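You operate a simulated robot arm through the tools that you are given. There is no shell and no other tool. Be economical: measure what you need, move in short steps, check, and stop when the job is done.

The job below is to be done with a simulated two-armed robot. You get a single attempt, and the scene is never put back.

TASK
Switch off, hold the lamp shell, swap the scorched module for one matching the shell's label, test it, switch off.
Fine: supply off while a module goes out or in, and off at the end; the scorched one goes in the yellow tray; test with the green button.

The check looks at the end state, three seconds after you hand in, the way a careful person would. Anything else that was tipped, shoved, dropped, spilled or broken makes it a failure.

THE ROBOT
Two 6-joint arms with two-finger parallel grippers on one trunk, on a base that drives. Base frame: it is fixed to the floor where the robot stands at the start and does not move with it; the origin is under the middle of the robot, x ahead of it, y to its left, z up. Lengths are in m, angles in degrees, forces in N, time in s.
The left shoulder is at the start at [0.07, 0.166, 1.406], the right one opposite. With the tool pointing down near the work surface each hand reaches from about 0.4 to 0.82 m from the robot's upright axis, wherever it stands, measured 20 degrees to its own side. Places, roughly: green button [0.5, -0.2, 0.9]; pocket of the lamp shell [0.4, 0.4, 0.9]; supply switch [0.5, 0.1, 0.9]; volt dial [0.5, -0.1, 0.9]; yellow tray [0.3, -0.4, 0.9]. Payload 3.91 kg a hand.
The tool frame of a hand sits at the grasp point between the pads (the TCP): z along the fingers, y along the line on which they close. The tips reach 0.03 m beyond it. The gripper opens to 0.11 m. The fingers are 0.02 m wide and 0.01 m thick; the gripper's body (0.048 by 0.112 m) begins 0.055 m behind the TCP.
Orientation is that of the tool frame in the base frame, as [roll, pitch, yaw] about the fixed x, y, z axes, in that order (R = Rz(yaw) Ry(pitch) Rx(roll)). With the fingers straight down and closing along the base's y, the tool's x points along the base's -x, its y along +y and its z along -z.

THE INTERFACE
- The arms move only by the tool arm_command. It takes "left_targets", "right_targets" or both (then of equal length, played together; a hand with none holds still); each is text: rows parted by semicolons, each of 7 numbers parted by spaces: the finger opening in m, from 0 to 0.11, then the shift along the tool's x, y, z in m, then the turn, a rotation vector about the tool's x, y, z in degrees. In form: grip tx ty tz rx ry rz; .... A call has 1 to 10 rows; each row shifts and turns the commanded pose from where the row before left it, along the tool's axes as they then stand. Each row takes 0.2 s and may step no farther than 0.05 m and 8.6 degrees from the row before; otherwise, or with a gripper value out of range, the whole call is refused. A pose out of reach is approached as far as the arm can. The call stops where the force on the tool passes 90 N (or 10 N more than at its start, if that is more) or the arm is blocked; 0.2 s more then pass. Each finger travels about 0.108 m/s and halts on what it meets, pressing with about 28 N; the grip force reading is that of the motor and also rises with nothing between the fingers. The clock runs only during rows and for 0.2 s after the last one: add rows that do not move to give the fingers time. The reply holds the time, the measured pose of the TCP, the force on the tool along the base axes, the opening and the grip force, in the units named above and with some noise, with the torque about the TCP (base axes, N m) and any sound that the robot's microphone picked up.
- Cameras (640 x 400 px; columns grow to the right, rows downward): "scene" is now at [0.1117, -0.0018, 1.594]; the picture's right is [-0.03, -1.00, 0.00], its down [-0.91, 0.03, -0.41] and it looks along [0.41, -0.01, -0.91] (base axes); focal length 296 px, centre (320, 200). "left" rides on the left gripper at [0.077, -0.007, -0.115] in its tool frame; the picture's right is [0.09, 1.00, 0.00], its down [-0.80, 0.07, -0.59] and it looks along [-0.59, 0.05, 0.80] (tool axes); focal length 270 px, centre (320, 200). "right" rides on the right gripper at [0.077, 0.007, -0.114] in its tool frame; the picture's right is [-0.09, 1.00, 0.00], its down [-0.80, -0.07, -0.59] and it looks along [-0.59, -0.05, 0.80] (tool axes); focal length 270 px, centre (320, 200). There is no depth. A picture from a camera that has moved, and an enlarged one, comes with that camera's place and axes in the base frame and with its lens.
- snapshot(camera): a new picture of that camera. No time passes.
- slide_trunk(by): slides the trunk up (or, below 0, down) by that many m; the arms and the scene camera ride with it, the base frame stays. It gives what a move gives, with no picture.
- base_move(legs): drives the robot by 1 to 6 legs, each [ahead, left, turn to the left] in m, m and degrees, along the robot's own axes; the way and the turn of a leg run together, so that a leg with both is an arc; at most 1.5 m and 180 degrees a leg. The arms and the cameras ride along, it lands a little off, and it stops where it bumps. It gives what a move gives.
- turn_head(pan, tilt): turns the head with the scene camera to pan (to the left, within 86 degrees either way) and tilt (down, from -29 to 69), counted from straight ahead of the robot. It gives what a move gives.
- enlarge(camera, box): a new picture of the part [left, top, right, bottom] of that camera's present view, enlarged. No time passes.
- sign_off(): hands the job in; it is judged then, once.

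Work in short steps. Places have to be worked out from the pictures, the camera data and where the tool is seen: move nearer, look again, correct. Check each grasp and each placing, and mend what went wrong. You have 120 turns and 100 pictures in all, those below and enlarged ones among them. Open the grippers and draw the arms clear of the work before you hand the job in, unless the task says otherwise; then end with one line.

The tools are called as name(argument=value, ...) on one line, values as JSON. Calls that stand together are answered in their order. arm_command: Moves the arms, as the interface text tells. Its arguments: {"type":"object","properties":{"left_targets":{"type":"string"},"right_targets":{"type":"string"}},"required":[]} The other tools are called the same way: slide_trunk (by) slides the trunk up or down; base_move (legs) drives the base; turn_head (pan, tilt) turns the head that bears the scene camera; snapshot (camera) takes a picture; enlarge (camera, box) takes an enlarged picture of a part of a camera's view; sign_off () hands the job in.

At the start:

```text
time: 0.0
left_tcp_pos: [0.6195, 0.3105, 1.0002]
left_ee_rot: [-180.0, 0.1, -180.0]
left_ft_force: [0.8, 0.0, -0.5]
left_wrist_torque: [0.0, 0.01, -0.01]
left_finger_gap: 0.1097
left_grasp_force: 0.1
right_tcp_pos: [0.6717, -0.1697, 1.0001]
right_ee_rot: [180.0, 0.0, -179.9]
right_ft_force: [-0.5, -0.1, -1.1]
right_wrist_torque: [-0.02, 0.01, 0.0]
right_finger_gap: 0.1102
right_grasp_force: 0.1
trunk travel left (down, up): [-0.901, 0.039]
robot x, y, heading: [0.0013, -0.0011, -0.3]
head pan, tilt: [-1.9, 66.0]
```

scene: 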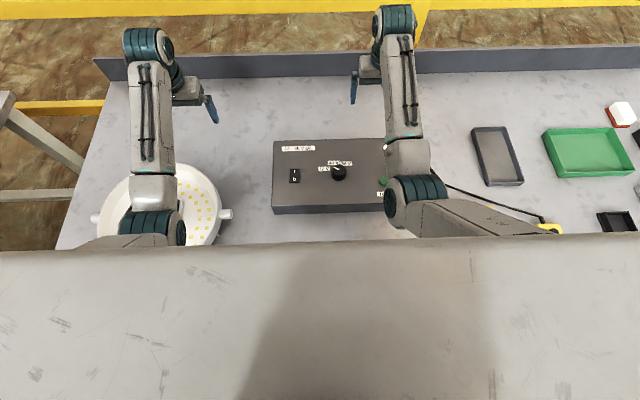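
right: 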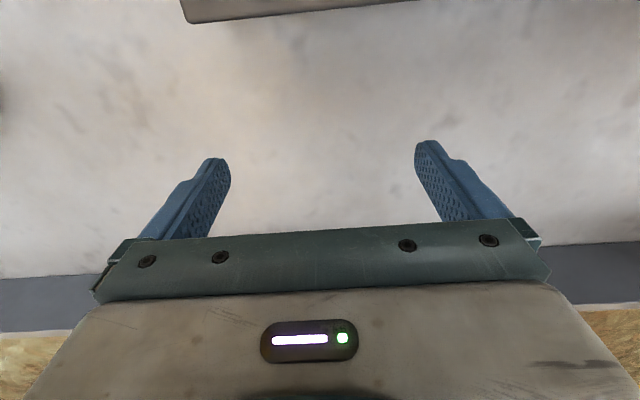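
left: 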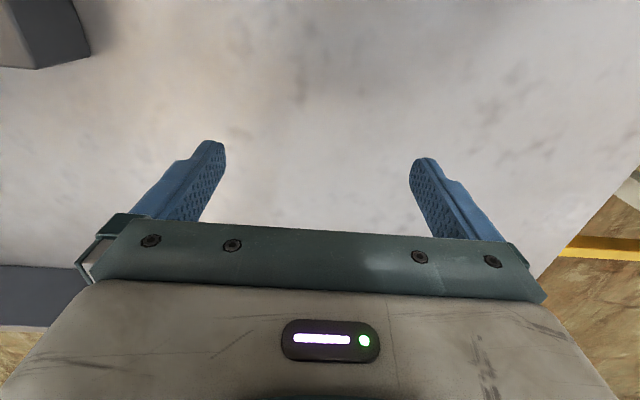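

The scene shows the lamp shell on the left, the supply box in the middle and trays on the right. I enlarge the box and lamp to read the labels, and turn the head right to see the trays.

enlarge(camera="scene", box=[260, 130, 400, 218])

enlarge(camera="scene", box=[80, 150, 240, 250])

turn_head(pan=-45, tilt=50)

snapshot(camera="scene")

```text
4.55 times, centred on (330, 174) of scene
camera zoom: at [0.1117, -0.0018, 1.594], right [-0.03, -1.0, 0.0], down [-0.91, 0.03, -0.41], along [0.41, -0.01, -0.91], focal length 1347 px, centre (274, 318)
```

zoom: 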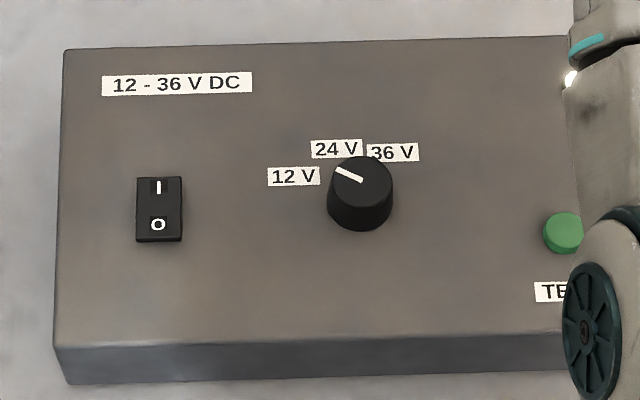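

```text
4.00 times, centred on (160, 200) of scene
camera zoom: at [0.1117, -0.0018, 1.594], right [-0.03, -1.0, 0.0], down [-0.91, 0.03, -0.41], along [0.41, -0.01, -0.91], focal length 1186 px, centre (960, 200)
```

zoom: 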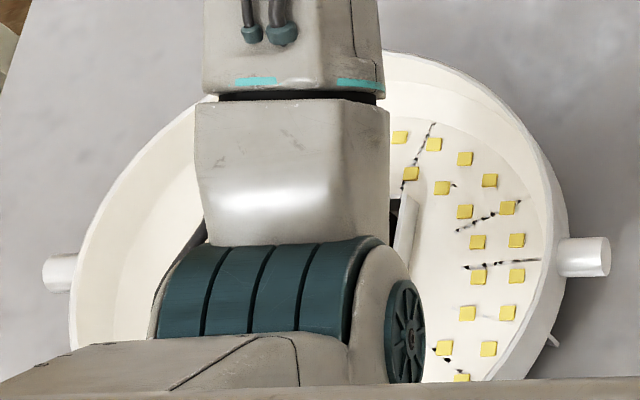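

```text
time: 1.1
left_tcp_pos: [0.62, 0.3102, 0.9997]
left_ee_rot: [-180.0, 0.0, -179.9]
left_ft_force: [0.5, -0.1, 0.1]
left_wrist_torque: [-0.02, -0.01, 0.03]
left_finger_gap: 0.1099
left_grasp_force: 0.0
right_tcp_pos: [0.6714, -0.1689, 1.0003]
right_ee_rot: [180.0, 0.0, 179.9]
right_ft_force: [1.1, -0.9, -0.1]
right_wrist_torque: [-0.02, 0.0, 0.0]
right_finger_gap: 0.11
right_grasp_force: 0.0
trunk travel left (down, up): [-0.901, 0.039]
robot x, y, heading: [-0.0021, 0.0002, 0.1]
head pan, tilt: [-45.0, 50.0]
```

```text
94 pictures are left
camera scene: at [0.1067, -0.0542, 1.6132], right [-0.71, -0.71, 0.0], down [-0.54, 0.54, -0.64], along [0.45, -0.45, -0.77], focal length 296 px, centre (320, 200)
```

scene: 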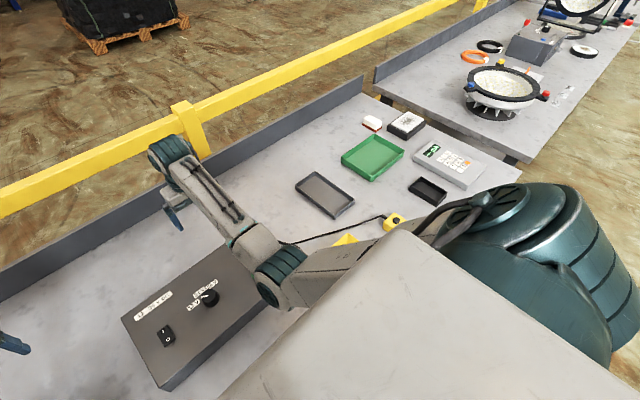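

The trays and some items sit on the right part. I enlarge them.

enlarge(camera="scene", box=[280, 100, 520, 250])

enlarge(camera="scene", box=[400, 120, 500, 200])

turn_head(pan=50, tilt=55)

snapshot(camera="scene")

```text
2.67 times, centred on (400, 175) of scene
camera zoom: at [0.1067, -0.0542, 1.6132], right [-0.71, -0.71, 0.0], down [-0.54, 0.54, -0.64], along [0.45, -0.45, -0.77], focal length 790 px, centre (107, 267)
```

zoom: 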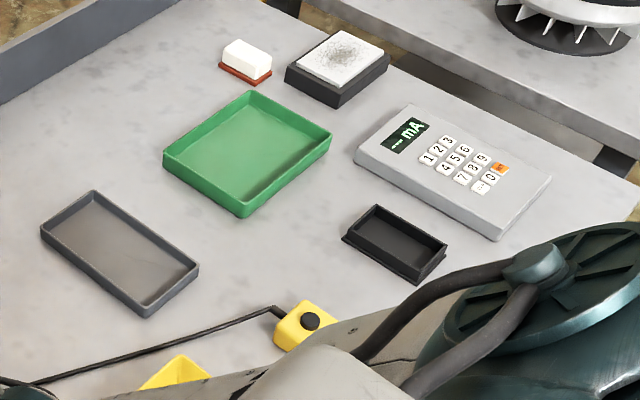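

```text
5.00 times, centred on (450, 160) of scene
camera zoom: at [0.1067, -0.0542, 1.6132], right [-0.71, -0.71, 0.0], down [-0.54, 0.54, -0.64], along [0.45, -0.45, -0.77], focal length 1482 px, centre (-330, 400)
```

zoom: 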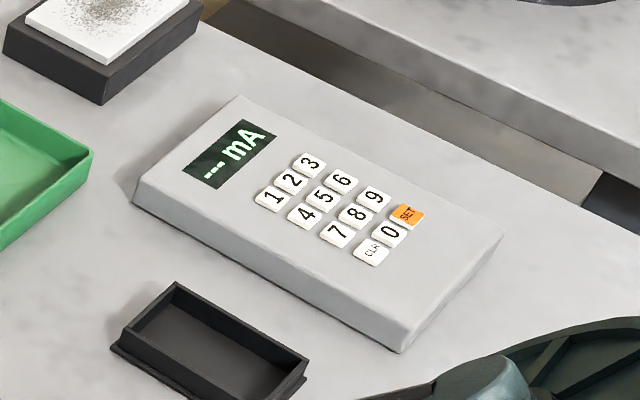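

```text
time: 2.8
left_tcp_pos: [0.6189, 0.3113, 0.9999]
left_ee_rot: [-180.0, 0.0, -179.9]
left_ft_force: [-0.9, 0.6, -0.8]
left_wrist_torque: [0.02, -0.02, 0.0]
left_finger_gap: 0.1099
left_grasp_force: 0.1
right_tcp_pos: [0.6709, -0.1697, 1.0]
right_ee_rot: [180.0, 0.0, -179.9]
right_ft_force: [-0.4, 0.9, 0.7]
right_wrist_torque: [-0.01, 0.01, 0.0]
right_finger_gap: 0.1101
right_grasp_force: 0.1
trunk travel left (down, up): [-0.901, 0.039]
robot x, y, heading: [0.0012, -0.0001, -0.1]
head pan, tilt: [50.0, 55.0]
```

```text
91 pictures are left
camera scene: at [0.0986, 0.0553, 1.6067], right [0.77, -0.64, 0.0], down [-0.53, -0.63, -0.57], along [0.37, 0.44, -0.82], focal length 296 px, centre (320, 200)
```

scene: 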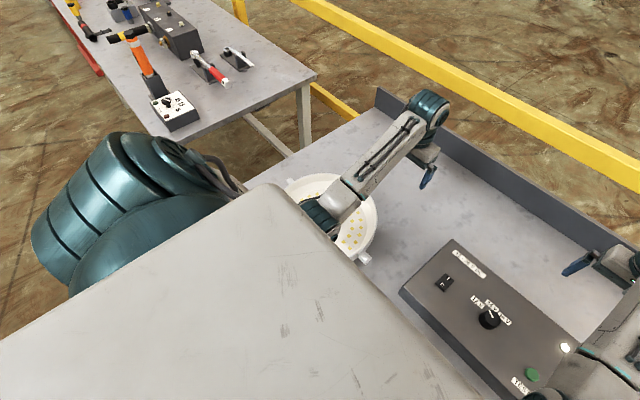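

No spare modules visible yet; the near table edge is hidden by the body. I raise both hands 0.2 m and then back off to look.

arm_command(left_targets="0.11 0 0 -0.05 0 0 0; 0.11 0 0 -0.05 0 0 0; 0.11 0 0 -0.05 0 0 0; 0.11 0 0 -0.05 0 0 0", right_targets="0.11 0 0 -0.05 0 0 0; 0.11 0 0 -0.05 0 0 0; 0.11 0 0 -0.05 0 0 0; 0.11 0 0 -0.05 0 0 0")

base_move(legs=[[-0.4, 0, 0]])

turn_head(pan=-35, tilt=50)

snapshot(camera="scene")

turn_head(pan=30, tilt=50)

snapshot(camera="scene")

```text
time: 3.8
left_tcp_pos: [0.7111, 0.3327, 1.0875]
left_ee_rot: [179.9, 0.1, -180.0]
left_ft_force: [0.1, -0.5, 0.9]
left_wrist_torque: [-0.04, 0.01, -0.01]
left_finger_gap: 0.11
left_grasp_force: 0.0
left hand out of reach, approached as far as the arm can: row 1, 2, 3, 4
right_tcp_pos: [0.7472, -0.1581, 1.1324]
right_ee_rot: [-179.9, 0.1, -179.9]
right_ft_force: [0.5, -0.2, -0.5]
right_wrist_torque: [0.0, -0.02, -0.05]
right_finger_gap: 0.1102
right_grasp_force: 0.1
right hand out of reach, approached as far as the arm can: row 1, 2, 3, 4
trunk travel left (down, up): [-0.901, 0.039]
robot x, y, heading: [0.0009, 0.0015, 0.2]
head pan, tilt: [50.0, 55.0]
```

```text
time: 6.3
left_tcp_pos: [0.3141, 0.3343, 1.0849]
left_ee_rot: [180.0, 0.0, -180.0]
left_ft_force: [-0.3, -0.2, 0.0]
left_wrist_torque: [0.02, -0.01, -0.01]
left_finger_gap: 0.1099
left_grasp_force: 0.0
right_tcp_pos: [0.3498, -0.1569, 1.1328]
right_ee_rot: [180.0, 0.1, -179.9]
right_ft_force: [-0.1, -0.5, -1.1]
right_wrist_torque: [-0.02, 0.01, -0.01]
right_finger_gap: 0.1102
right_grasp_force: 0.0
trunk travel left (down, up): [-0.901, 0.039]
robot x, y, heading: [-0.3988, 0.002, 0.2]
head pan, tilt: [50.0, 55.0]
```

```text
time: 7.9
left_tcp_pos: [0.3122, 0.3331, 1.0865]
left_ee_rot: [-180.0, 0.2, -179.9]
left_ft_force: [-0.5, -0.4, 0.2]
left_wrist_torque: [-0.04, 0.0, -0.02]
left_finger_gap: 0.1098
left_grasp_force: 0.1
right_tcp_pos: [0.35, -0.1559, 1.1339]
right_ee_rot: [180.0, 0.2, -179.9]
right_ft_force: [-0.4, 0.5, -0.2]
right_wrist_torque: [0.02, 0.03, -0.03]
right_finger_gap: 0.11
right_grasp_force: 0.1
trunk travel left (down, up): [-0.901, 0.039]
robot x, y, heading: [-0.3958, 0.0004, 0.0]
head pan, tilt: [-35.0, 50.0]
```

```text
90 pictures are left
camera scene: at [-0.2829, -0.0441, 1.6132], right [-0.57, -0.82, 0.0], down [-0.63, 0.44, -0.64], along [0.53, -0.37, -0.77], focal length 296 px, centre (320, 200)
```

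scene: 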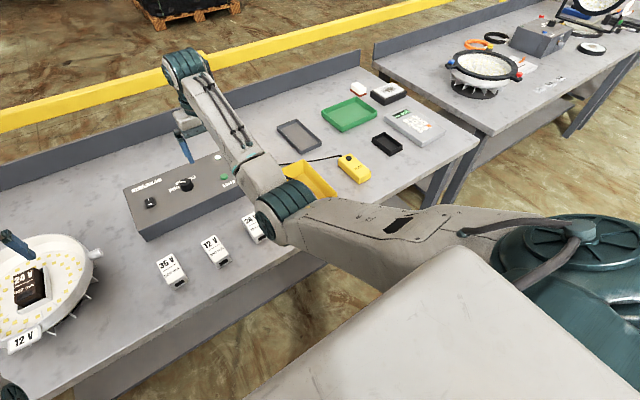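

```text
time: 9.2
left_tcp_pos: [0.3116, 0.3336, 1.0879]
left_ee_rot: [179.9, 0.2, -179.9]
left_ft_force: [-0.1, -0.3, 0.2]
left_wrist_torque: [-0.01, 0.0, 0.0]
left_finger_gap: 0.1102
left_grasp_force: 0.1
right_tcp_pos: [0.3485, -0.157, 1.1342]
right_ee_rot: [-180.0, 0.1, -179.9]
right_ft_force: [-0.8, 0.1, 0.3]
right_wrist_torque: [0.04, -0.01, 0.01]
right_finger_gap: 0.11
right_grasp_force: 0.1
trunk travel left (down, up): [-0.901, 0.039]
robot x, y, heading: [-0.3945, -0.0003, 0.1]
head pan, tilt: [30.0, 50.0]
```

```text
89 pictures are left
camera scene: at [-0.2791, 0.0385, 1.6132], right [0.5, -0.87, 0.0], down [-0.66, -0.38, -0.64], along [0.56, 0.32, -0.77], focal length 296 px, centre (320, 200)
```

scene: 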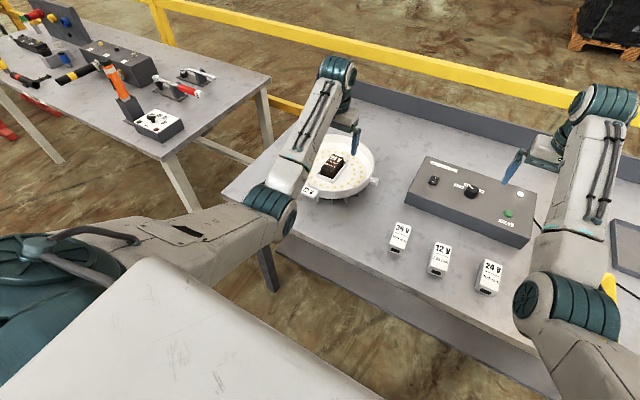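

Three spare modules (36, 12, 24 V) stand at the near edge; the shell appears to carry a "12 V" label and a scorched 24 V module. I enlarge.

enlarge(camera="scene", box=[290, 130, 390, 210])

enlarge(camera="scene", box=[380, 150, 540, 300])

turn_head(pan=5, tilt=45)

snapshot(camera="scene")

snapshot(camera="left")

```text
5.00 times, centred on (340, 170) of scene
camera zoom: at [-0.2791, 0.0385, 1.6132], right [0.5, -0.87, 0.0], down [-0.66, -0.38, -0.64], along [0.56, 0.32, -0.77], focal length 1482 px, centre (220, 350)
```

zoom: 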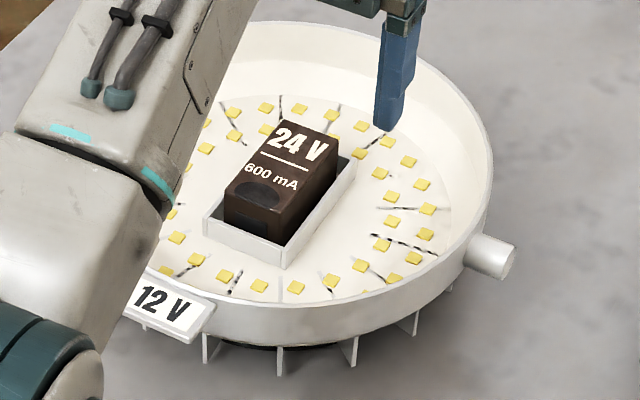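

```text
2.67 times, centred on (460, 225) of scene
camera zoom: at [-0.2791, 0.0385, 1.6132], right [0.5, -0.87, 0.0], down [-0.66, -0.38, -0.64], along [0.56, 0.32, -0.77], focal length 790 px, centre (-53, 133)
```

zoom: 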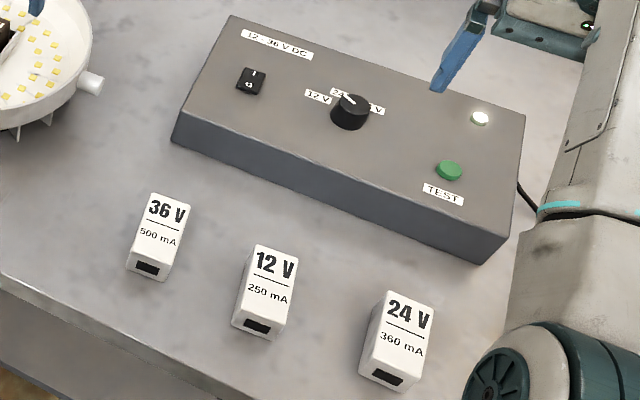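

```text
time: 10.1
left_tcp_pos: [0.3122, 0.3342, 1.0872]
left_ee_rot: [180.0, 0.1, -180.0]
left_ft_force: [0.3, -0.7, -0.8]
left_wrist_torque: [-0.01, 0.0, -0.02]
left_finger_gap: 0.1099
left_grasp_force: 0.1
right_tcp_pos: [0.3497, -0.1561, 1.1333]
right_ee_rot: [179.9, 0.1, -179.9]
right_ft_force: [-0.3, 0.2, -0.1]
right_wrist_torque: [-0.01, 0.01, -0.02]
right_finger_gap: 0.1101
right_grasp_force: 0.0
trunk travel left (down, up): [-0.901, 0.039]
robot x, y, heading: [-0.3973, -0.0025, 0.2]
head pan, tilt: [5.0, 45.0]
```

```text
86 pictures are left
camera scene: at [-0.2649, 0.0073, 1.6201], right [0.09, -1.0, 0.0], down [-0.7, -0.06, -0.71], along [0.7, 0.06, -0.71], focal length 296 px, centre (320, 200)
```

scene: 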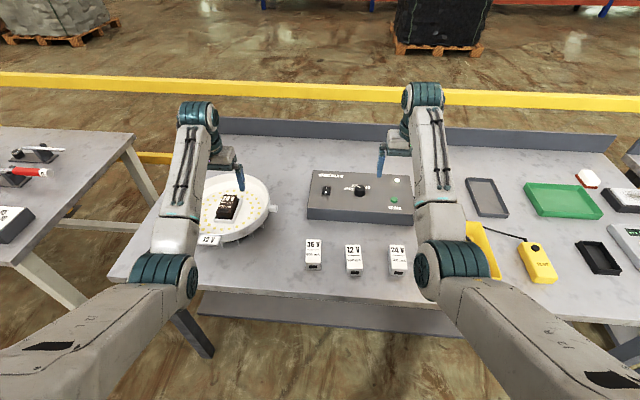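

```text
85 pictures are left
camera left: at [0.235, 0.3267, 1.2011], right [-0.09, 1.0, 0.0], down [0.8, 0.07, 0.6], along [0.59, 0.05, -0.8], focal length 270 px, centre (320, 200)
```

left: 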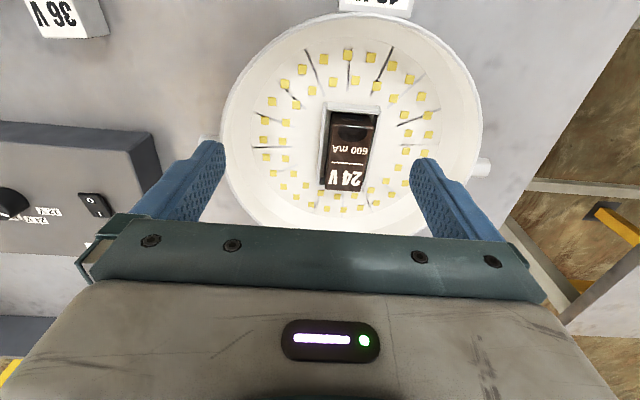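

Shell label reads 12 V; the matching spare is 12 V 250 mA. Estimated: switch ~(0.49,0.055,0.908), O end nearer me; dial (0.485,-0.06); button (0.466,-0.176); pocket (0.38,0.37). I drive to about x=-0.15, y=0.1 and look with the right hand's camera.

base_move(legs=[[0.25, 0.1, 0]])

snapshot(camera="right")

snapshot(camera="scene")

```text
time: 12.1
left_tcp_pos: [0.5595, 0.4341, 1.0887]
left_ee_rot: [180.0, 0.2, -180.0]
left_ft_force: [-1.4, -0.1, 0.0]
left_wrist_torque: [0.0, -0.02, 0.01]
left_finger_gap: 0.1102
left_grasp_force: 0.1
right_tcp_pos: [0.5972, -0.057, 1.1357]
right_ee_rot: [-180.0, 0.3, -179.9]
right_ft_force: [-0.4, 0.7, -0.2]
right_wrist_torque: [-0.02, -0.03, 0.01]
right_finger_gap: 0.1099
right_grasp_force: 0.0
trunk travel left (down, up): [-0.901, 0.039]
robot x, y, heading: [-0.1454, 0.1013, 0.1]
head pan, tilt: [5.0, 45.0]
```

```text
84 pictures are left
camera right: at [0.5208, -0.0494, 1.2491], right [0.09, 1.0, 0.0], down [0.8, -0.07, 0.6], along [0.59, -0.05, -0.8], focal length 270 px, centre (320, 200)
```

right: 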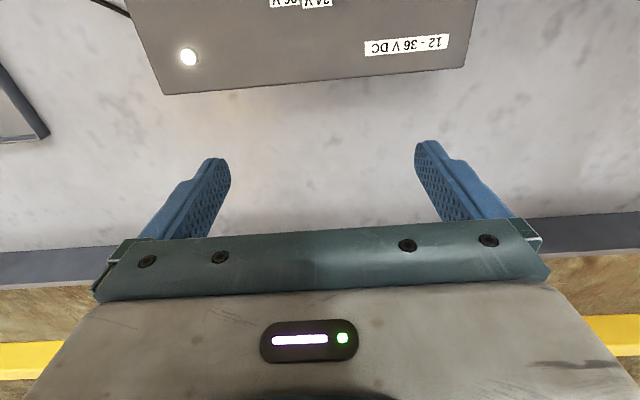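

```text
83 pictures are left
camera scene: at [-0.0171, 0.1069, 1.6204], right [0.09, -1.0, 0.0], down [-0.7, -0.06, -0.71], along [0.71, 0.06, -0.71], focal length 296 px, centre (320, 200)
```

scene: 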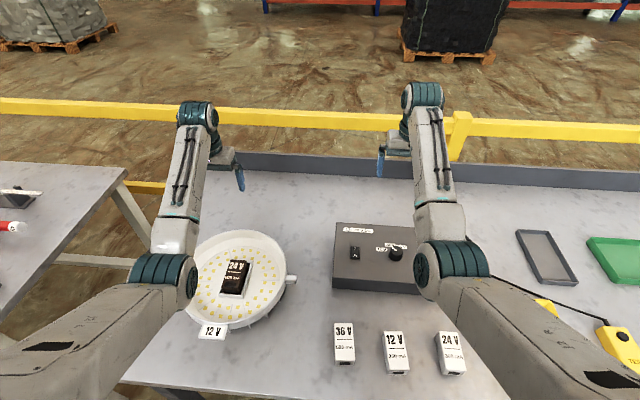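

Good overview from here. I enlarge the dial/switch and the shell with its label.

enlarge(camera="scene", box=[330, 215, 430, 295])

enlarge(camera="scene", box=[180, 225, 310, 345])

enlarge(camera="scene", box=[320, 310, 480, 390])

```text
5.00 times, centred on (380, 255) of scene
camera zoom: at [-0.0171, 0.1069, 1.6204], right [0.09, -1.0, 0.0], down [-0.7, -0.06, -0.71], along [0.71, 0.06, -0.71], focal length 1482 px, centre (20, -75)
```

zoom: 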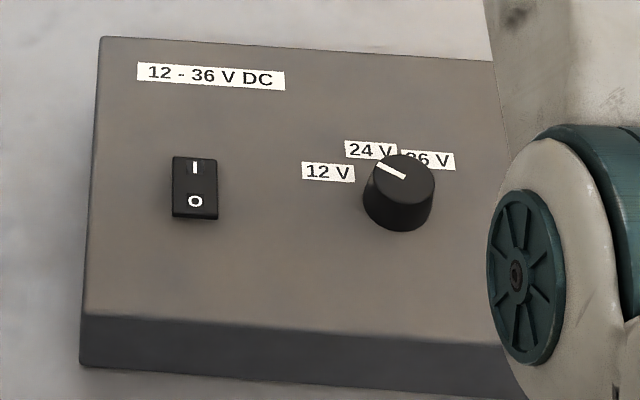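

```text
3.33 times, centred on (245, 285) of scene
camera zoom: at [-0.0171, 0.1069, 1.6204], right [0.09, -1.0, 0.0], down [-0.7, -0.06, -0.71], along [0.71, 0.06, -0.71], focal length 988 px, centre (570, -83)
```

zoom: 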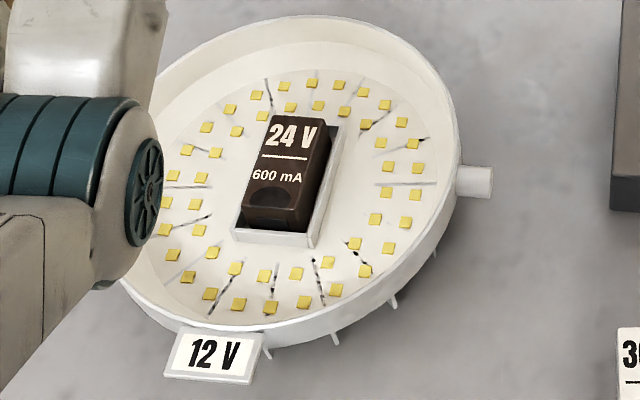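

```text
4.00 times, centred on (400, 350) of scene
camera zoom: at [-0.0171, 0.1069, 1.6204], right [0.09, -1.0, 0.0], down [-0.7, -0.06, -0.71], along [0.71, 0.06, -0.71], focal length 1186 px, centre (0, -400)
```

zoom: 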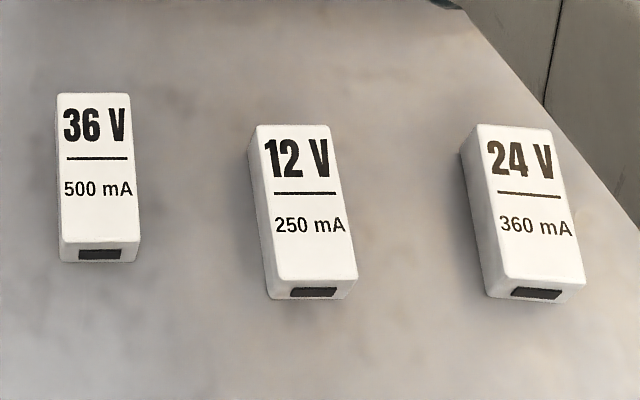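

Dial pointer matches 12 V. I close the right hand and bring it over the O end of the switch (~0.481, 0.051), checking where the commanded pose lies.

arm_command(right_targets="0 0.03 0.027 0.02 0 0 0; 0 0.03 0.027 0.02 0 0 0; 0 0.03 0.027 0.02 0 0 0; 0 0.027 0.027 0.02 0 0 0; 0 0 0 0 0 0 0")

```text
time: 13.4
left_tcp_pos: [0.5629, 0.4352, 1.0869]
left_ee_rot: [-180.0, 0.0, -179.9]
left_ft_force: [0.0, 0.8, 0.5]
left_wrist_torque: [-0.01, 0.0, 0.02]
left_finger_gap: 0.1102
left_grasp_force: 0.1
right_tcp_pos: [0.5122, 0.0254, 1.0597]
right_ee_rot: [-177.7, 2.4, 178.5]
right_ft_force: [-0.3, 0.3, -0.5]
right_wrist_torque: [0.01, 0.03, -0.03]
right_finger_gap: 0.0
right_grasp_force: 28.3
right hand out of reach, approached as far as the arm can: row 1, 2
trunk travel left (down, up): [-0.901, 0.039]
robot x, y, heading: [-0.1476, 0.1025, 0.1]
head pan, tilt: [5.0, 45.0]
stopped in row 5 (right hand): the arm was blocked; the commanded pose is now the measured one
```

The right arm reports being blocked at (0.512, 0.025, 1.06) in the air. I look to see why.

snapshot(camera="scene")

snapshot(camera="right")

```text
79 pictures are left
camera scene: at [-0.0139, 0.1084, 1.6201], right [0.09, -1.0, 0.0], down [-0.7, -0.06, -0.71], along [0.7, 0.06, -0.71], focal length 296 px, centre (320, 200)
```

scene: 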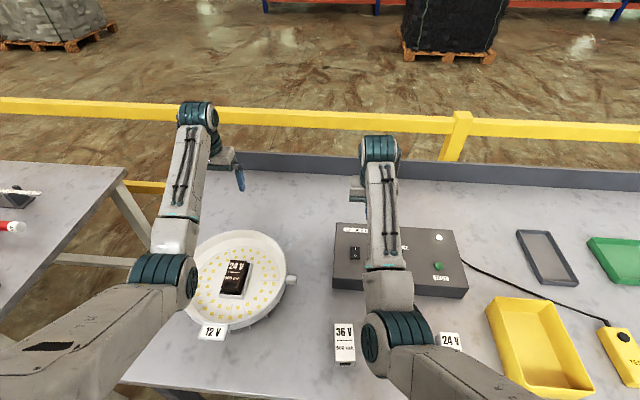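

```text
78 pictures are left
camera right: at [0.4306, 0.038, 1.1713], right [0.12, 0.99, -0.04], down [0.77, -0.07, 0.63], along [0.62, -0.1, -0.78], focal length 270 px, centre (320, 200)
```

right: 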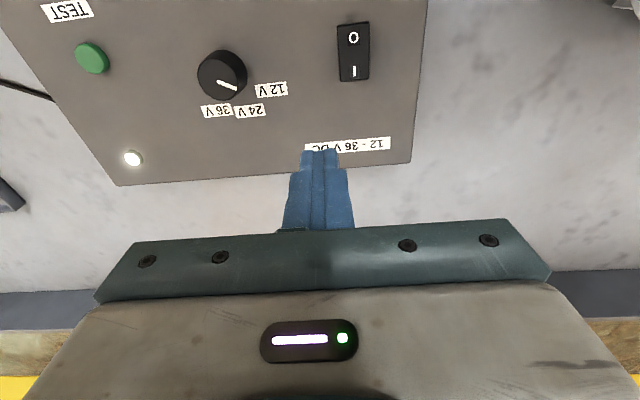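

The white lamp on the box is lit. The dial pointer is ambiguous between 12 and 24 V here, so I enlarge it.

enlarge(camera="right", box=[180, 10, 390, 140])

```text
3.05 times, centred on (285, 75) of right
camera zoom: at [0.4306, 0.038, 1.1713], right [0.12, 0.99, -0.04], down [0.77, -0.07, 0.63], along [0.62, -0.1, -0.78], focal length 824 px, centre (427, 581)
```

zoom: 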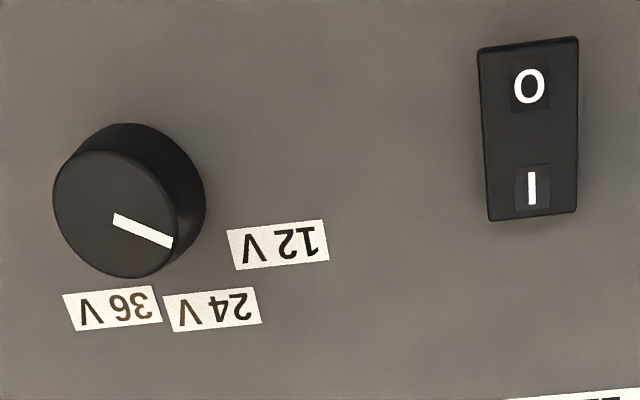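

Pointer fits 12 V. I nudge the right hand on to the O end and lower part way.

arm_command(right_targets="0 0.01 0.009 0.01 0 0 0; 0 0.011 0.009 0.01 0 0 0; 0 0.01 0.008 0.02 0 0 0; 0 0 0 0.02 0 0 0; 0 0 0 0.02 0 0 0; 0 0 0 0 0 0 0")

snapshot(camera="right")

```text
time: 15.1
left_tcp_pos: [0.5635, 0.4345, 1.0876]
left_ee_rot: [-180.0, 0.0, -179.9]
left_ft_force: [0.5, 0.1, -0.6]
left_wrist_torque: [-0.03, -0.01, -0.01]
left_finger_gap: 0.1103
left_grasp_force: 0.0
right_tcp_pos: [0.5139, 0.0025, 1.0005]
right_ee_rot: [-174.5, 5.9, 176.7]
right_ft_force: [0.4, -0.2, -0.8]
right_wrist_torque: [0.0, 0.03, 0.02]
right_finger_gap: 0.0
right_grasp_force: 27.5
trunk travel left (down, up): [-0.901, 0.039]
robot x, y, heading: [-0.1475, 0.0974, 0.3]
head pan, tilt: [5.0, 45.0]
stopped in row 6 (right hand): the arm was blocked; the commanded pose is now the measured one
```

```text
76 pictures are left
camera right: at [0.4279, 0.0248, 1.1061], right [0.15, 0.98, -0.09], down [0.73, -0.06, 0.68], along [0.66, -0.17, -0.73], focal length 270 px, centre (320, 200)
```

right: 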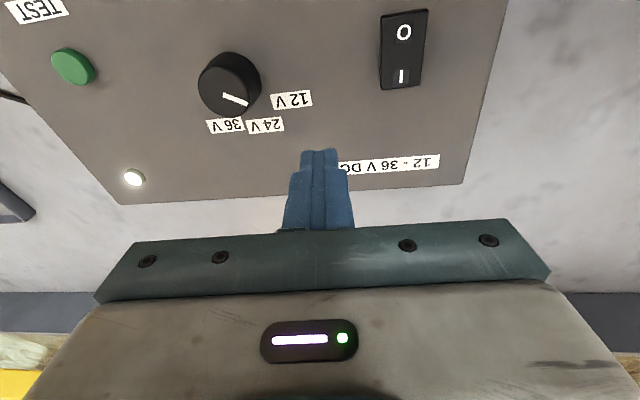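

The right arm can't reach that far inward from here (limit at its own side), so I raise it slightly, and shift the base left 0.22 m so the switch lies to the right arm's side.

arm_command(right_targets="0 -0.01 -0.02 -0.02 0 0 0; 0 0 -0.02 -0.02 -2.7 2.9 -1.6; 0 0 0 -0.01 -2.7 2.9 -1.6; 0 0 0 0 0 0 0")

base_move(legs=[[-0.03, 0.24, 0]])

snapshot(camera="right")

```text
time: 16.1
left_tcp_pos: [0.5634, 0.4348, 1.0872]
left_ee_rot: [-179.9, -0.1, -179.9]
left_ft_force: [-0.3, -0.2, 0.5]
left_wrist_torque: [-0.01, 0.01, -0.01]
left_finger_gap: 0.1101
left_grasp_force: 0.0
right_tcp_pos: [0.5213, -0.0279, 1.0485]
right_ee_rot: [179.9, -0.1, 179.7]
right_ft_force: [-0.2, -0.1, 0.8]
right_wrist_torque: [0.0, -0.01, -0.02]
right_finger_gap: 0.0
right_grasp_force: 28.0
right hand out of reach, approached as far as the arm can: row 3
trunk travel left (down, up): [-0.901, 0.039]
robot x, y, heading: [-0.1464, 0.1003, -0.2]
head pan, tilt: [5.0, 45.0]
```

```text
time: 17.9
left_tcp_pos: [0.533, 0.6751, 1.0876]
left_ee_rot: [179.8, -0.1, -179.9]
left_ft_force: [-0.4, -0.1, -0.1]
left_wrist_torque: [0.03, 0.0, -0.01]
left_finger_gap: 0.1101
left_grasp_force: 0.1
right_tcp_pos: [0.4918, 0.2133, 1.0487]
right_ee_rot: [179.9, -0.2, 179.7]
right_ft_force: [-1.1, -0.2, -0.3]
right_wrist_torque: [0.02, 0.03, 0.01]
right_finger_gap: 0.0
right_grasp_force: 27.7
trunk travel left (down, up): [-0.901, 0.039]
robot x, y, heading: [-0.1756, 0.3431, 0.3]
head pan, tilt: [5.0, 45.0]
```

```text
75 pictures are left
camera right: at [0.4146, 0.22, 1.1631], right [0.09, 1.0, 0.0], down [0.8, -0.08, 0.59], along [0.59, -0.05, -0.81], focal length 270 px, centre (320, 200)
```

right: 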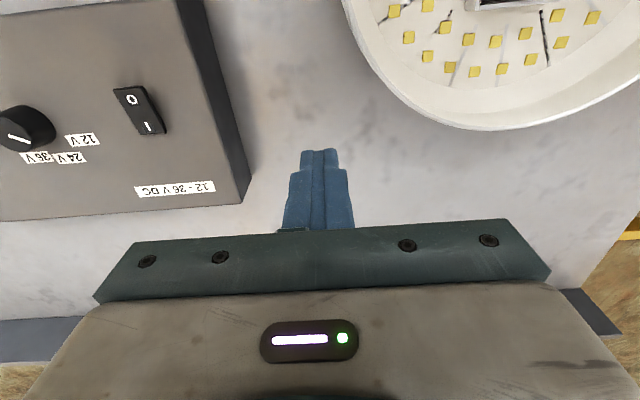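

Estimated O end at about (0.474, 0.045). I move the right hand over it, lower to z≈0.97 and look.

arm_command(right_targets="0 0.004 -0.042 0 0 0 0; 0 0.005 -0.042 0 0 0 0; 0 0.005 -0.042 0.02 0 0 0; 0 0.004 -0.042 0.02 0 0 0; 0 0 0 0.03 0 0 0; 0 0 0 0 0 0 0")

snapshot(camera="right")

snapshot(camera="scene")

```text
time: 19.2
left_tcp_pos: [0.5314, 0.678, 1.0866]
left_ee_rot: [-179.9, 0.1, 179.9]
left_ft_force: [0.4, 0.8, 0.8]
left_wrist_torque: [-0.03, 0.02, 0.0]
left_finger_gap: 0.11
left_grasp_force: 0.1
right_tcp_pos: [0.4828, 0.0482, 0.9666]
right_ee_rot: [-179.9, -0.1, 179.6]
right_ft_force: [-0.3, 0.6, -0.2]
right_wrist_torque: [-0.03, 0.01, 0.01]
right_finger_gap: 0.0
right_grasp_force: 28.0
right hand out of reach, approached as far as the arm can: row 1, 2
trunk travel left (down, up): [-0.901, 0.039]
robot x, y, heading: [-0.1778, 0.3446, 0.1]
head pan, tilt: [5.0, 45.0]
```

```text
74 pictures are left
camera right: at [0.4062, 0.0555, 1.0812], right [0.09, 1.0, 0.0], down [0.8, -0.07, 0.59], along [0.59, -0.06, -0.81], focal length 270 px, centre (320, 200)
```

right: 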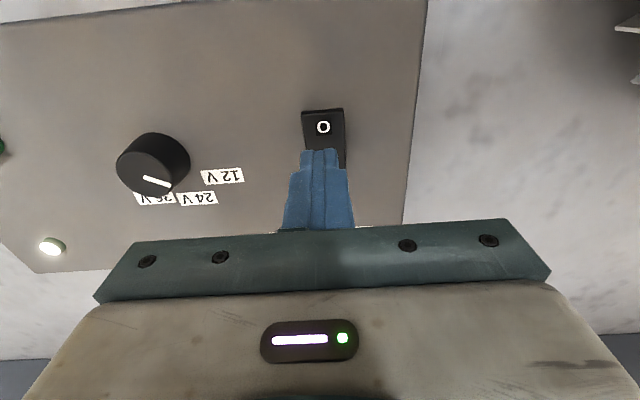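

```text
73 pictures are left
camera scene: at [-0.0445, 0.3524, 1.6201], right [0.09, -1.0, 0.0], down [-0.7, -0.06, -0.71], along [0.7, 0.06, -0.71], focal length 296 px, centre (320, 200)
```

scene: 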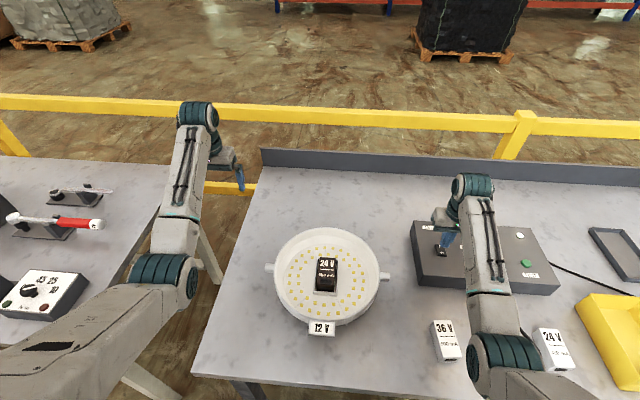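

O end confirmed at (0.473, 0.050). I shift 1 cm nearer and press down in small steps.

arm_command(right_targets="0 0.01 0.001 0.005 0 0 0; 0 0 0 0.01 0 0 0; 0 0 0 0.006 0 0 0; 0 0 0 0.004 0 0 0; 0 0 0 0.003 0 0 0; 0 0 0 0 0 0 0")

snapshot(camera="right")

```text
time: 20.6
left_tcp_pos: [0.5259, 0.6788, 1.0917]
left_ee_rot: [-180.0, 0.5, 180.0]
left_ft_force: [0.0, -0.4, 0.2]
left_wrist_torque: [0.04, -0.01, -0.02]
left_finger_gap: 0.1099
left_grasp_force: 0.1
right_tcp_pos: [0.4712, 0.0485, 0.9524]
right_ee_rot: [-179.8, 0.9, 179.8]
right_ft_force: [8.2, -11.0, 56.2]
right_wrist_torque: [-0.27, -0.73, 0.18]
right_finger_gap: 0.0
right_grasp_force: 28.1
trunk travel left (down, up): [-0.901, 0.039]
robot x, y, heading: [-0.1777, 0.345, 0.0]
head pan, tilt: [5.0, 45.0]
```

```text
72 pictures are left
camera right: at [0.3923, 0.0567, 1.0635], right [0.09, 1.0, 0.0], down [0.79, -0.07, 0.61], along [0.61, -0.06, -0.79], focal length 270 px, centre (320, 200)
```

right: 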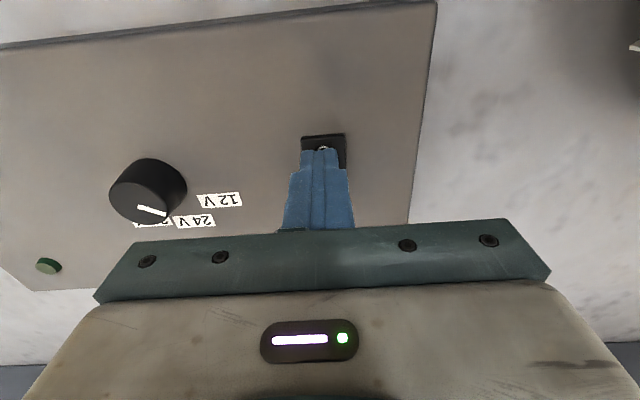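

The power lamp is now dark: supply is off. I lift the hand and check.

arm_command(right_targets="0 0 0 -0.02 0 0 0; 0 0 0 -0.03 0 0 0; 0 0 0 -0.03 0 0 0; 0 0 0 0 0 0 0")

snapshot(camera="right")

enlarge(camera="scene", box=[250, 210, 410, 350])

```text
time: 21.6
left_tcp_pos: [0.5332, 0.6774, 1.0857]
left_ee_rot: [180.0, 0.0, 180.0]
left_ft_force: [-0.9, 0.2, 0.5]
left_wrist_torque: [-0.01, -0.01, -0.03]
left_finger_gap: 0.1098
left_grasp_force: 0.1
right_tcp_pos: [0.4752, 0.0491, 1.0185]
right_ee_rot: [180.0, -0.4, 179.8]
right_ft_force: [-0.9, 0.5, -0.3]
right_wrist_torque: [-0.01, 0.02, 0.05]
right_finger_gap: 0.0
right_grasp_force: 27.8
trunk travel left (down, up): [-0.901, 0.039]
robot x, y, heading: [-0.1808, 0.3458, -0.0]
head pan, tilt: [5.0, 45.0]
```

```text
71 pictures are left
camera right: at [0.3978, 0.0564, 1.133], right [0.09, 1.0, 0.0], down [0.8, -0.07, 0.59], along [0.59, -0.05, -0.81], focal length 270 px, centre (320, 200)
```

right: 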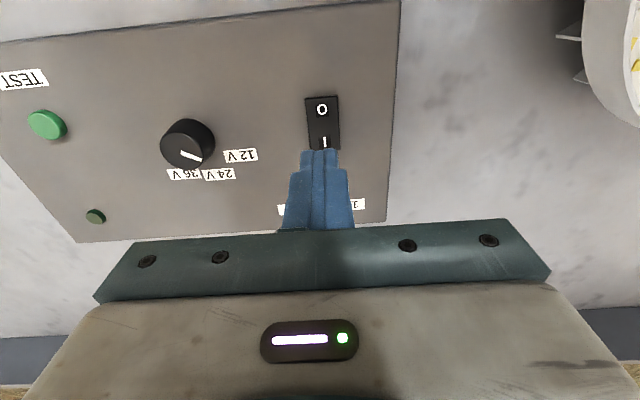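

```text
2.86 times, centred on (330, 280) of scene
camera zoom: at [-0.0424, 0.3504, 1.6199], right [0.09, -1.0, 0.0], down [-0.71, -0.06, -0.71], along [0.7, 0.06, -0.71], focal length 847 px, centre (291, -29)
```

zoom: 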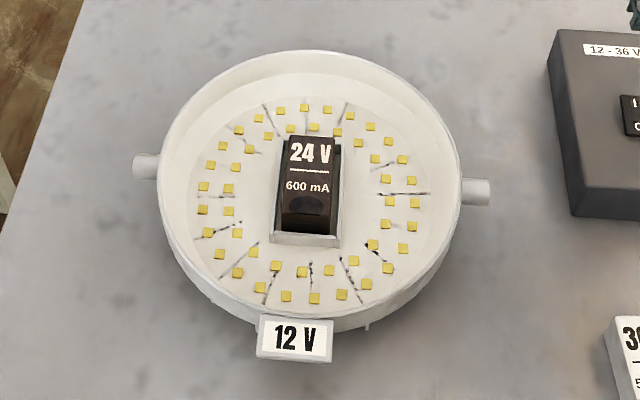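

Supply is off (lamp dark). Knobs of the shell are at about (0.376, 0.524) and (0.377, 0.213). I place the base at y≈0.46 so the left hand can take the left knob and the right hand the module.

arm_command(right_targets="0.03 0 0 -0.03 0 0 0; 0.07 0 0 0 0 0 0; 0.07 0 0 0 0 0 0")

base_move(legs=[[-0.02, 0.115, 0]])

```text
time: 22.4
left_tcp_pos: [0.5318, 0.6776, 1.0867]
left_ee_rot: [180.0, 0.0, -179.9]
left_ft_force: [-0.1, 0.2, 0.8]
left_wrist_torque: [-0.05, 0.01, -0.02]
left_finger_gap: 0.1098
left_grasp_force: 0.0
right_tcp_pos: [0.4837, 0.0469, 1.0352]
right_ee_rot: [-179.9, 0.0, 179.7]
right_ft_force: [-0.3, 0.1, -0.1]
right_wrist_torque: [0.01, -0.03, 0.02]
right_finger_gap: 0.0698
right_grasp_force: 0.0
right hand out of reach, approached as far as the arm can: row 1
trunk travel left (down, up): [-0.901, 0.039]
robot x, y, heading: [-0.1766, 0.3402, 0.1]
head pan, tilt: [5.0, 45.0]
```

```text
time: 23.7
left_tcp_pos: [0.5136, 0.7879, 1.088]
left_ee_rot: [179.9, 0.0, -180.0]
left_ft_force: [-0.5, -0.2, -0.6]
left_wrist_torque: [0.05, 0.0, 0.01]
left_finger_gap: 0.1101
left_grasp_force: 0.1
right_tcp_pos: [0.4644, 0.1572, 1.0332]
right_ee_rot: [179.9, 0.0, 179.7]
right_ft_force: [-0.4, 0.3, 0.1]
right_wrist_torque: [-0.03, 0.02, -0.02]
right_finger_gap: 0.0701
right_grasp_force: 0.1
trunk travel left (down, up): [-0.901, 0.039]
robot x, y, heading: [-0.1983, 0.4571, 0.1]
head pan, tilt: [5.0, 45.0]
```

I test how far the right hand gets towards the pocket (0.378, 0.37) at this height, in two goes.

arm_command(right_targets="0.07 0.012 0.03 0 0 0 0; 0.07 0.012 0.03 0 0 0 0; 0.07 0.012 0.03 0 0 0 0; 0.07 0.012 0.03 0 0 0 0; 0.07 0 0 0 0 0 0")

snapshot(camera="scene")

```text
time: 24.9
left_tcp_pos: [0.5134, 0.7895, 1.0867]
left_ee_rot: [-180.0, 0.0, 179.9]
left_ft_force: [-0.3, -0.5, 0.5]
left_wrist_torque: [0.02, 0.01, -0.01]
left_finger_gap: 0.11
left_grasp_force: 0.0
right_tcp_pos: [0.4329, 0.2806, 1.0121]
right_ee_rot: [180.0, 0.1, 179.6]
right_ft_force: [0.4, 0.2, -0.8]
right_wrist_torque: [0.0, -0.03, 0.0]
right_finger_gap: 0.07
right_grasp_force: 0.1
right hand out of reach, approached as far as the arm can: row 1, 2, 3, 4
trunk travel left (down, up): [-0.901, 0.039]
robot x, y, heading: [-0.1986, 0.4551, 0.1]
head pan, tilt: [5.0, 45.0]
```

```text
69 pictures are left
camera scene: at [-0.064, 0.4632, 1.6201], right [0.09, -1.0, 0.0], down [-0.7, -0.06, -0.71], along [0.7, 0.06, -0.71], focal length 296 px, centre (320, 200)
```

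scene: 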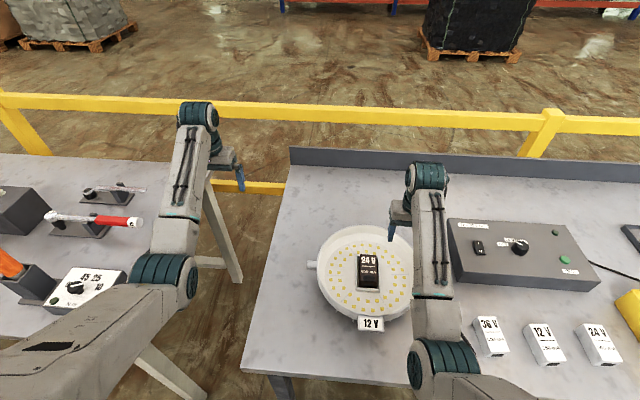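

The upper reach shrinks close in, so I raise the trunk and back off 0.1 m to get height, then continue the test.

slide_trunk(by=0.036)

base_move(legs=[[-0.1, 0, 0]])

arm_command(right_targets="0.07 -0.02 0.02 -0.02 0 0 0; 0.07 -0.02 0.02 -0.02 0 0 0; 0.07 0 0.02 0 0 0 0; 0.07 0 0.02 0 0 0 0; 0.07 0 0 0 0 0 0")

snapshot(camera="right")

```text
time: 25.7
left_tcp_pos: [0.5127, 0.7901, 1.1223]
left_ee_rot: [-180.0, 0.1, -180.0]
left_ft_force: [-0.8, -1.1, 1.0]
left_wrist_torque: [0.02, -0.02, 0.0]
left_finger_gap: 0.1102
left_grasp_force: 0.2
right_tcp_pos: [0.4336, 0.28, 1.0493]
right_ee_rot: [-179.9, 0.1, 179.7]
right_ft_force: [0.1, -0.1, -0.2]
right_wrist_torque: [-0.02, -0.01, 0.01]
right_finger_gap: 0.0701
right_grasp_force: 0.0
trunk travel left (down, up): [-0.937, 0.003]
robot x, y, heading: [-0.1997, 0.4576, -0.2]
head pan, tilt: [5.0, 45.0]
```

```text
time: 26.8
left_tcp_pos: [0.4191, 0.7895, 1.1192]
left_ee_rot: [179.9, -0.1, 179.9]
left_ft_force: [-0.2, 0.2, -0.8]
left_wrist_torque: [-0.01, 0.0, -0.01]
left_finger_gap: 0.11
left_grasp_force: 0.0
right_tcp_pos: [0.3376, 0.2803, 1.0468]
right_ee_rot: [-179.9, -0.2, 179.6]
right_ft_force: [0.2, -0.8, -0.9]
right_wrist_torque: [-0.01, 0.02, -0.02]
right_finger_gap: 0.0699
right_grasp_force: 0.2
trunk travel left (down, up): [-0.937, 0.003]
robot x, y, heading: [-0.2965, 0.4542, 0.1]
head pan, tilt: [5.0, 45.0]
```

```text
time: 28.0
left_tcp_pos: [0.4154, 0.7903, 1.1217]
left_ee_rot: [180.0, 0.0, 179.9]
left_ft_force: [0.7, -0.4, -0.2]
left_wrist_torque: [-0.03, 0.01, 0.01]
left_finger_gap: 0.1101
left_grasp_force: 0.0
right_tcp_pos: [0.3756, 0.3598, 1.0874]
right_ee_rot: [-179.9, 0.0, 179.6]
right_ft_force: [1.2, 0.5, -0.1]
right_wrist_torque: [0.0, 0.0, 0.01]
right_finger_gap: 0.0699
right_grasp_force: 0.1
trunk travel left (down, up): [-0.937, 0.003]
robot x, y, heading: [-0.2978, 0.4579, 0.1]
head pan, tilt: [5.0, 45.0]
```

```text
68 pictures are left
camera right: at [0.2985, 0.3673, 1.2016], right [0.09, 1.0, 0.0], down [0.8, -0.08, 0.59], along [0.59, -0.06, -0.8], focal length 270 px, centre (320, 200)
```

right: 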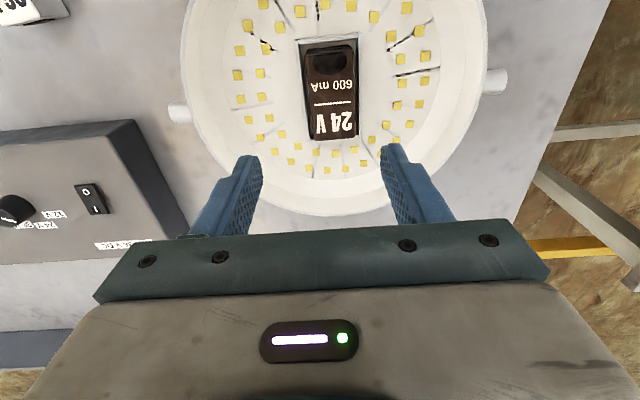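

The right hand reaches above the pocket fine from here. Now I turn the left hand 90° (camera to the outside) so its fingers close along x around the left knob.

arm_command(left_targets="0.08 0 0 0 0 0 8.5; 0.08 0 0 0 0 0 8.5; 0.08 0 0 0 0 0 8.5; 0.08 0 0 0 0 0 8.5; 0.08 0 0 0 0 0 8.5; 0.08 0 0 0 0 0 8.5; 0.08 0 0 0 0 0 8.5; 0.08 0 0 0 0 0 8.5; 0.08 0 0 0 0 0 8.5; 0.08 0 0 0 0 0 8.5")

arm_command(left_targets="0.08 0 0 0.01 0 0 5; 0.08 -0.04 -0.01 0.01 0 0 0; 0.08 -0.04 -0.01 0.01 0 0 0; 0.08 -0.04 -0.01 0.01 0 0 0; 0.08 -0.04 -0.01 0.01 0 0 0; 0.08 -0.03 0 0 0 0 0; 0.08 0 0 0 0 0 0")

snapshot(camera="left")

```text
time: 30.2
left_tcp_pos: [0.4132, 0.7889, 1.1227]
left_ee_rot: [179.9, 0.0, 94.8]
left_ft_force: [0.1, 0.5, 0.1]
left_wrist_torque: [0.0, 0.02, 0.04]
left_finger_gap: 0.0799
left_grasp_force: 0.1
right_tcp_pos: [0.3731, 0.3605, 1.0893]
right_ee_rot: [-179.9, 0.0, 179.6]
right_ft_force: [0.2, -0.9, 0.5]
right_wrist_torque: [0.02, -0.02, -0.01]
right_finger_gap: 0.07
right_grasp_force: 0.0
trunk travel left (down, up): [-0.937, 0.003]
robot x, y, heading: [-0.2948, 0.4573, 0.1]
head pan, tilt: [5.0, 45.0]
```

```text
time: 31.8
left_tcp_pos: [0.3739, 0.6001, 1.0716]
left_ee_rot: [180.0, 0.1, 89.9]
left_ft_force: [0.3, 0.1, -0.3]
left_wrist_torque: [0.02, 0.03, -0.01]
left_finger_gap: 0.08
left_grasp_force: 0.1
right_tcp_pos: [0.3731, 0.3601, 1.0882]
right_ee_rot: [-179.9, 0.1, 179.6]
right_ft_force: [-0.2, 0.2, -0.1]
right_wrist_torque: [0.01, 0.01, -0.04]
right_finger_gap: 0.0701
right_grasp_force: 0.1
trunk travel left (down, up): [-0.937, 0.003]
robot x, y, heading: [-0.3015, 0.4601, 0.0]
head pan, tilt: [5.0, 45.0]
```

```text
67 pictures are left
camera left: at [0.3677, 0.6771, 1.1859], right [1.0, 0.09, 0.0], down [0.07, -0.8, 0.6], along [0.05, -0.59, -0.8], focal length 270 px, centre (320, 200)
```

left: 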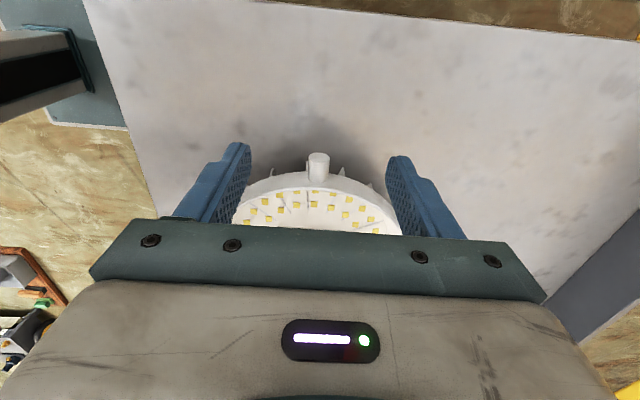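

Knob runs about y 0.522–0.547 at x≈0.377. I move over it and lower to z≈0.98 for a check.

arm_command(left_targets="0.06 -0.033 0.002 0.02 0 0 0; 0.06 -0.033 0.001 0.02 0 0 0; 0.06 0 0 0.025 0 0 0; 0.06 0 0 0.025 0 0 0; 0.06 0 0 0 0 0 0")

snapshot(camera="left")

enlarge(camera="scene", box=[240, 180, 440, 330])

```text
time: 33.0
left_tcp_pos: [0.3766, 0.5323, 0.9832]
left_ee_rot: [179.9, -0.1, 89.8]
left_ft_force: [-0.3, 0.1, 0.9]
left_wrist_torque: [0.0, -0.01, 0.01]
left_finger_gap: 0.0601
left_grasp_force: 0.1
right_tcp_pos: [0.3728, 0.3585, 1.0889]
right_ee_rot: [180.0, 0.2, 179.6]
right_ft_force: [0.5, -1.3, -0.4]
right_wrist_torque: [0.0, -0.01, 0.01]
right_finger_gap: 0.0697
right_grasp_force: 0.1
trunk travel left (down, up): [-0.937, 0.003]
robot x, y, heading: [-0.2974, 0.4569, 0.2]
head pan, tilt: [5.0, 45.0]
```

```text
66 pictures are left
camera left: at [0.3705, 0.6094, 1.0971], right [1.0, 0.09, 0.0], down [0.07, -0.8, 0.59], along [0.05, -0.59, -0.8], focal length 270 px, centre (320, 200)
```

left: 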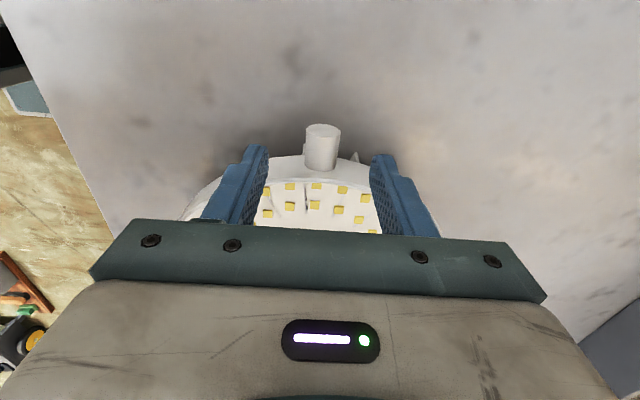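

```text
2.67 times, centred on (340, 255) of scene
camera zoom: at [-0.1634, 0.4632, 1.6561], right [0.09, -1.0, 0.0], down [-0.7, -0.06, -0.71], along [0.7, 0.06, -0.71], focal length 790 px, centre (267, 53)
```

zoom: 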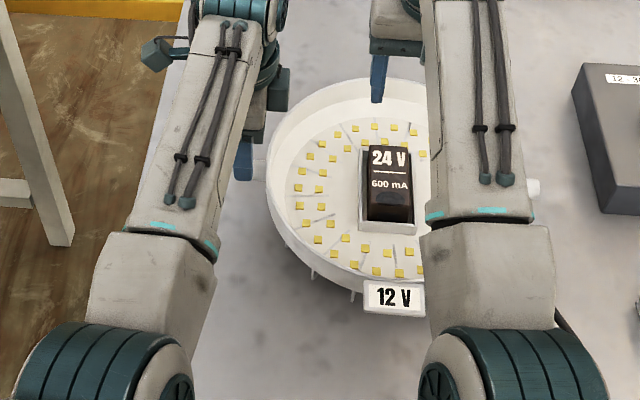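

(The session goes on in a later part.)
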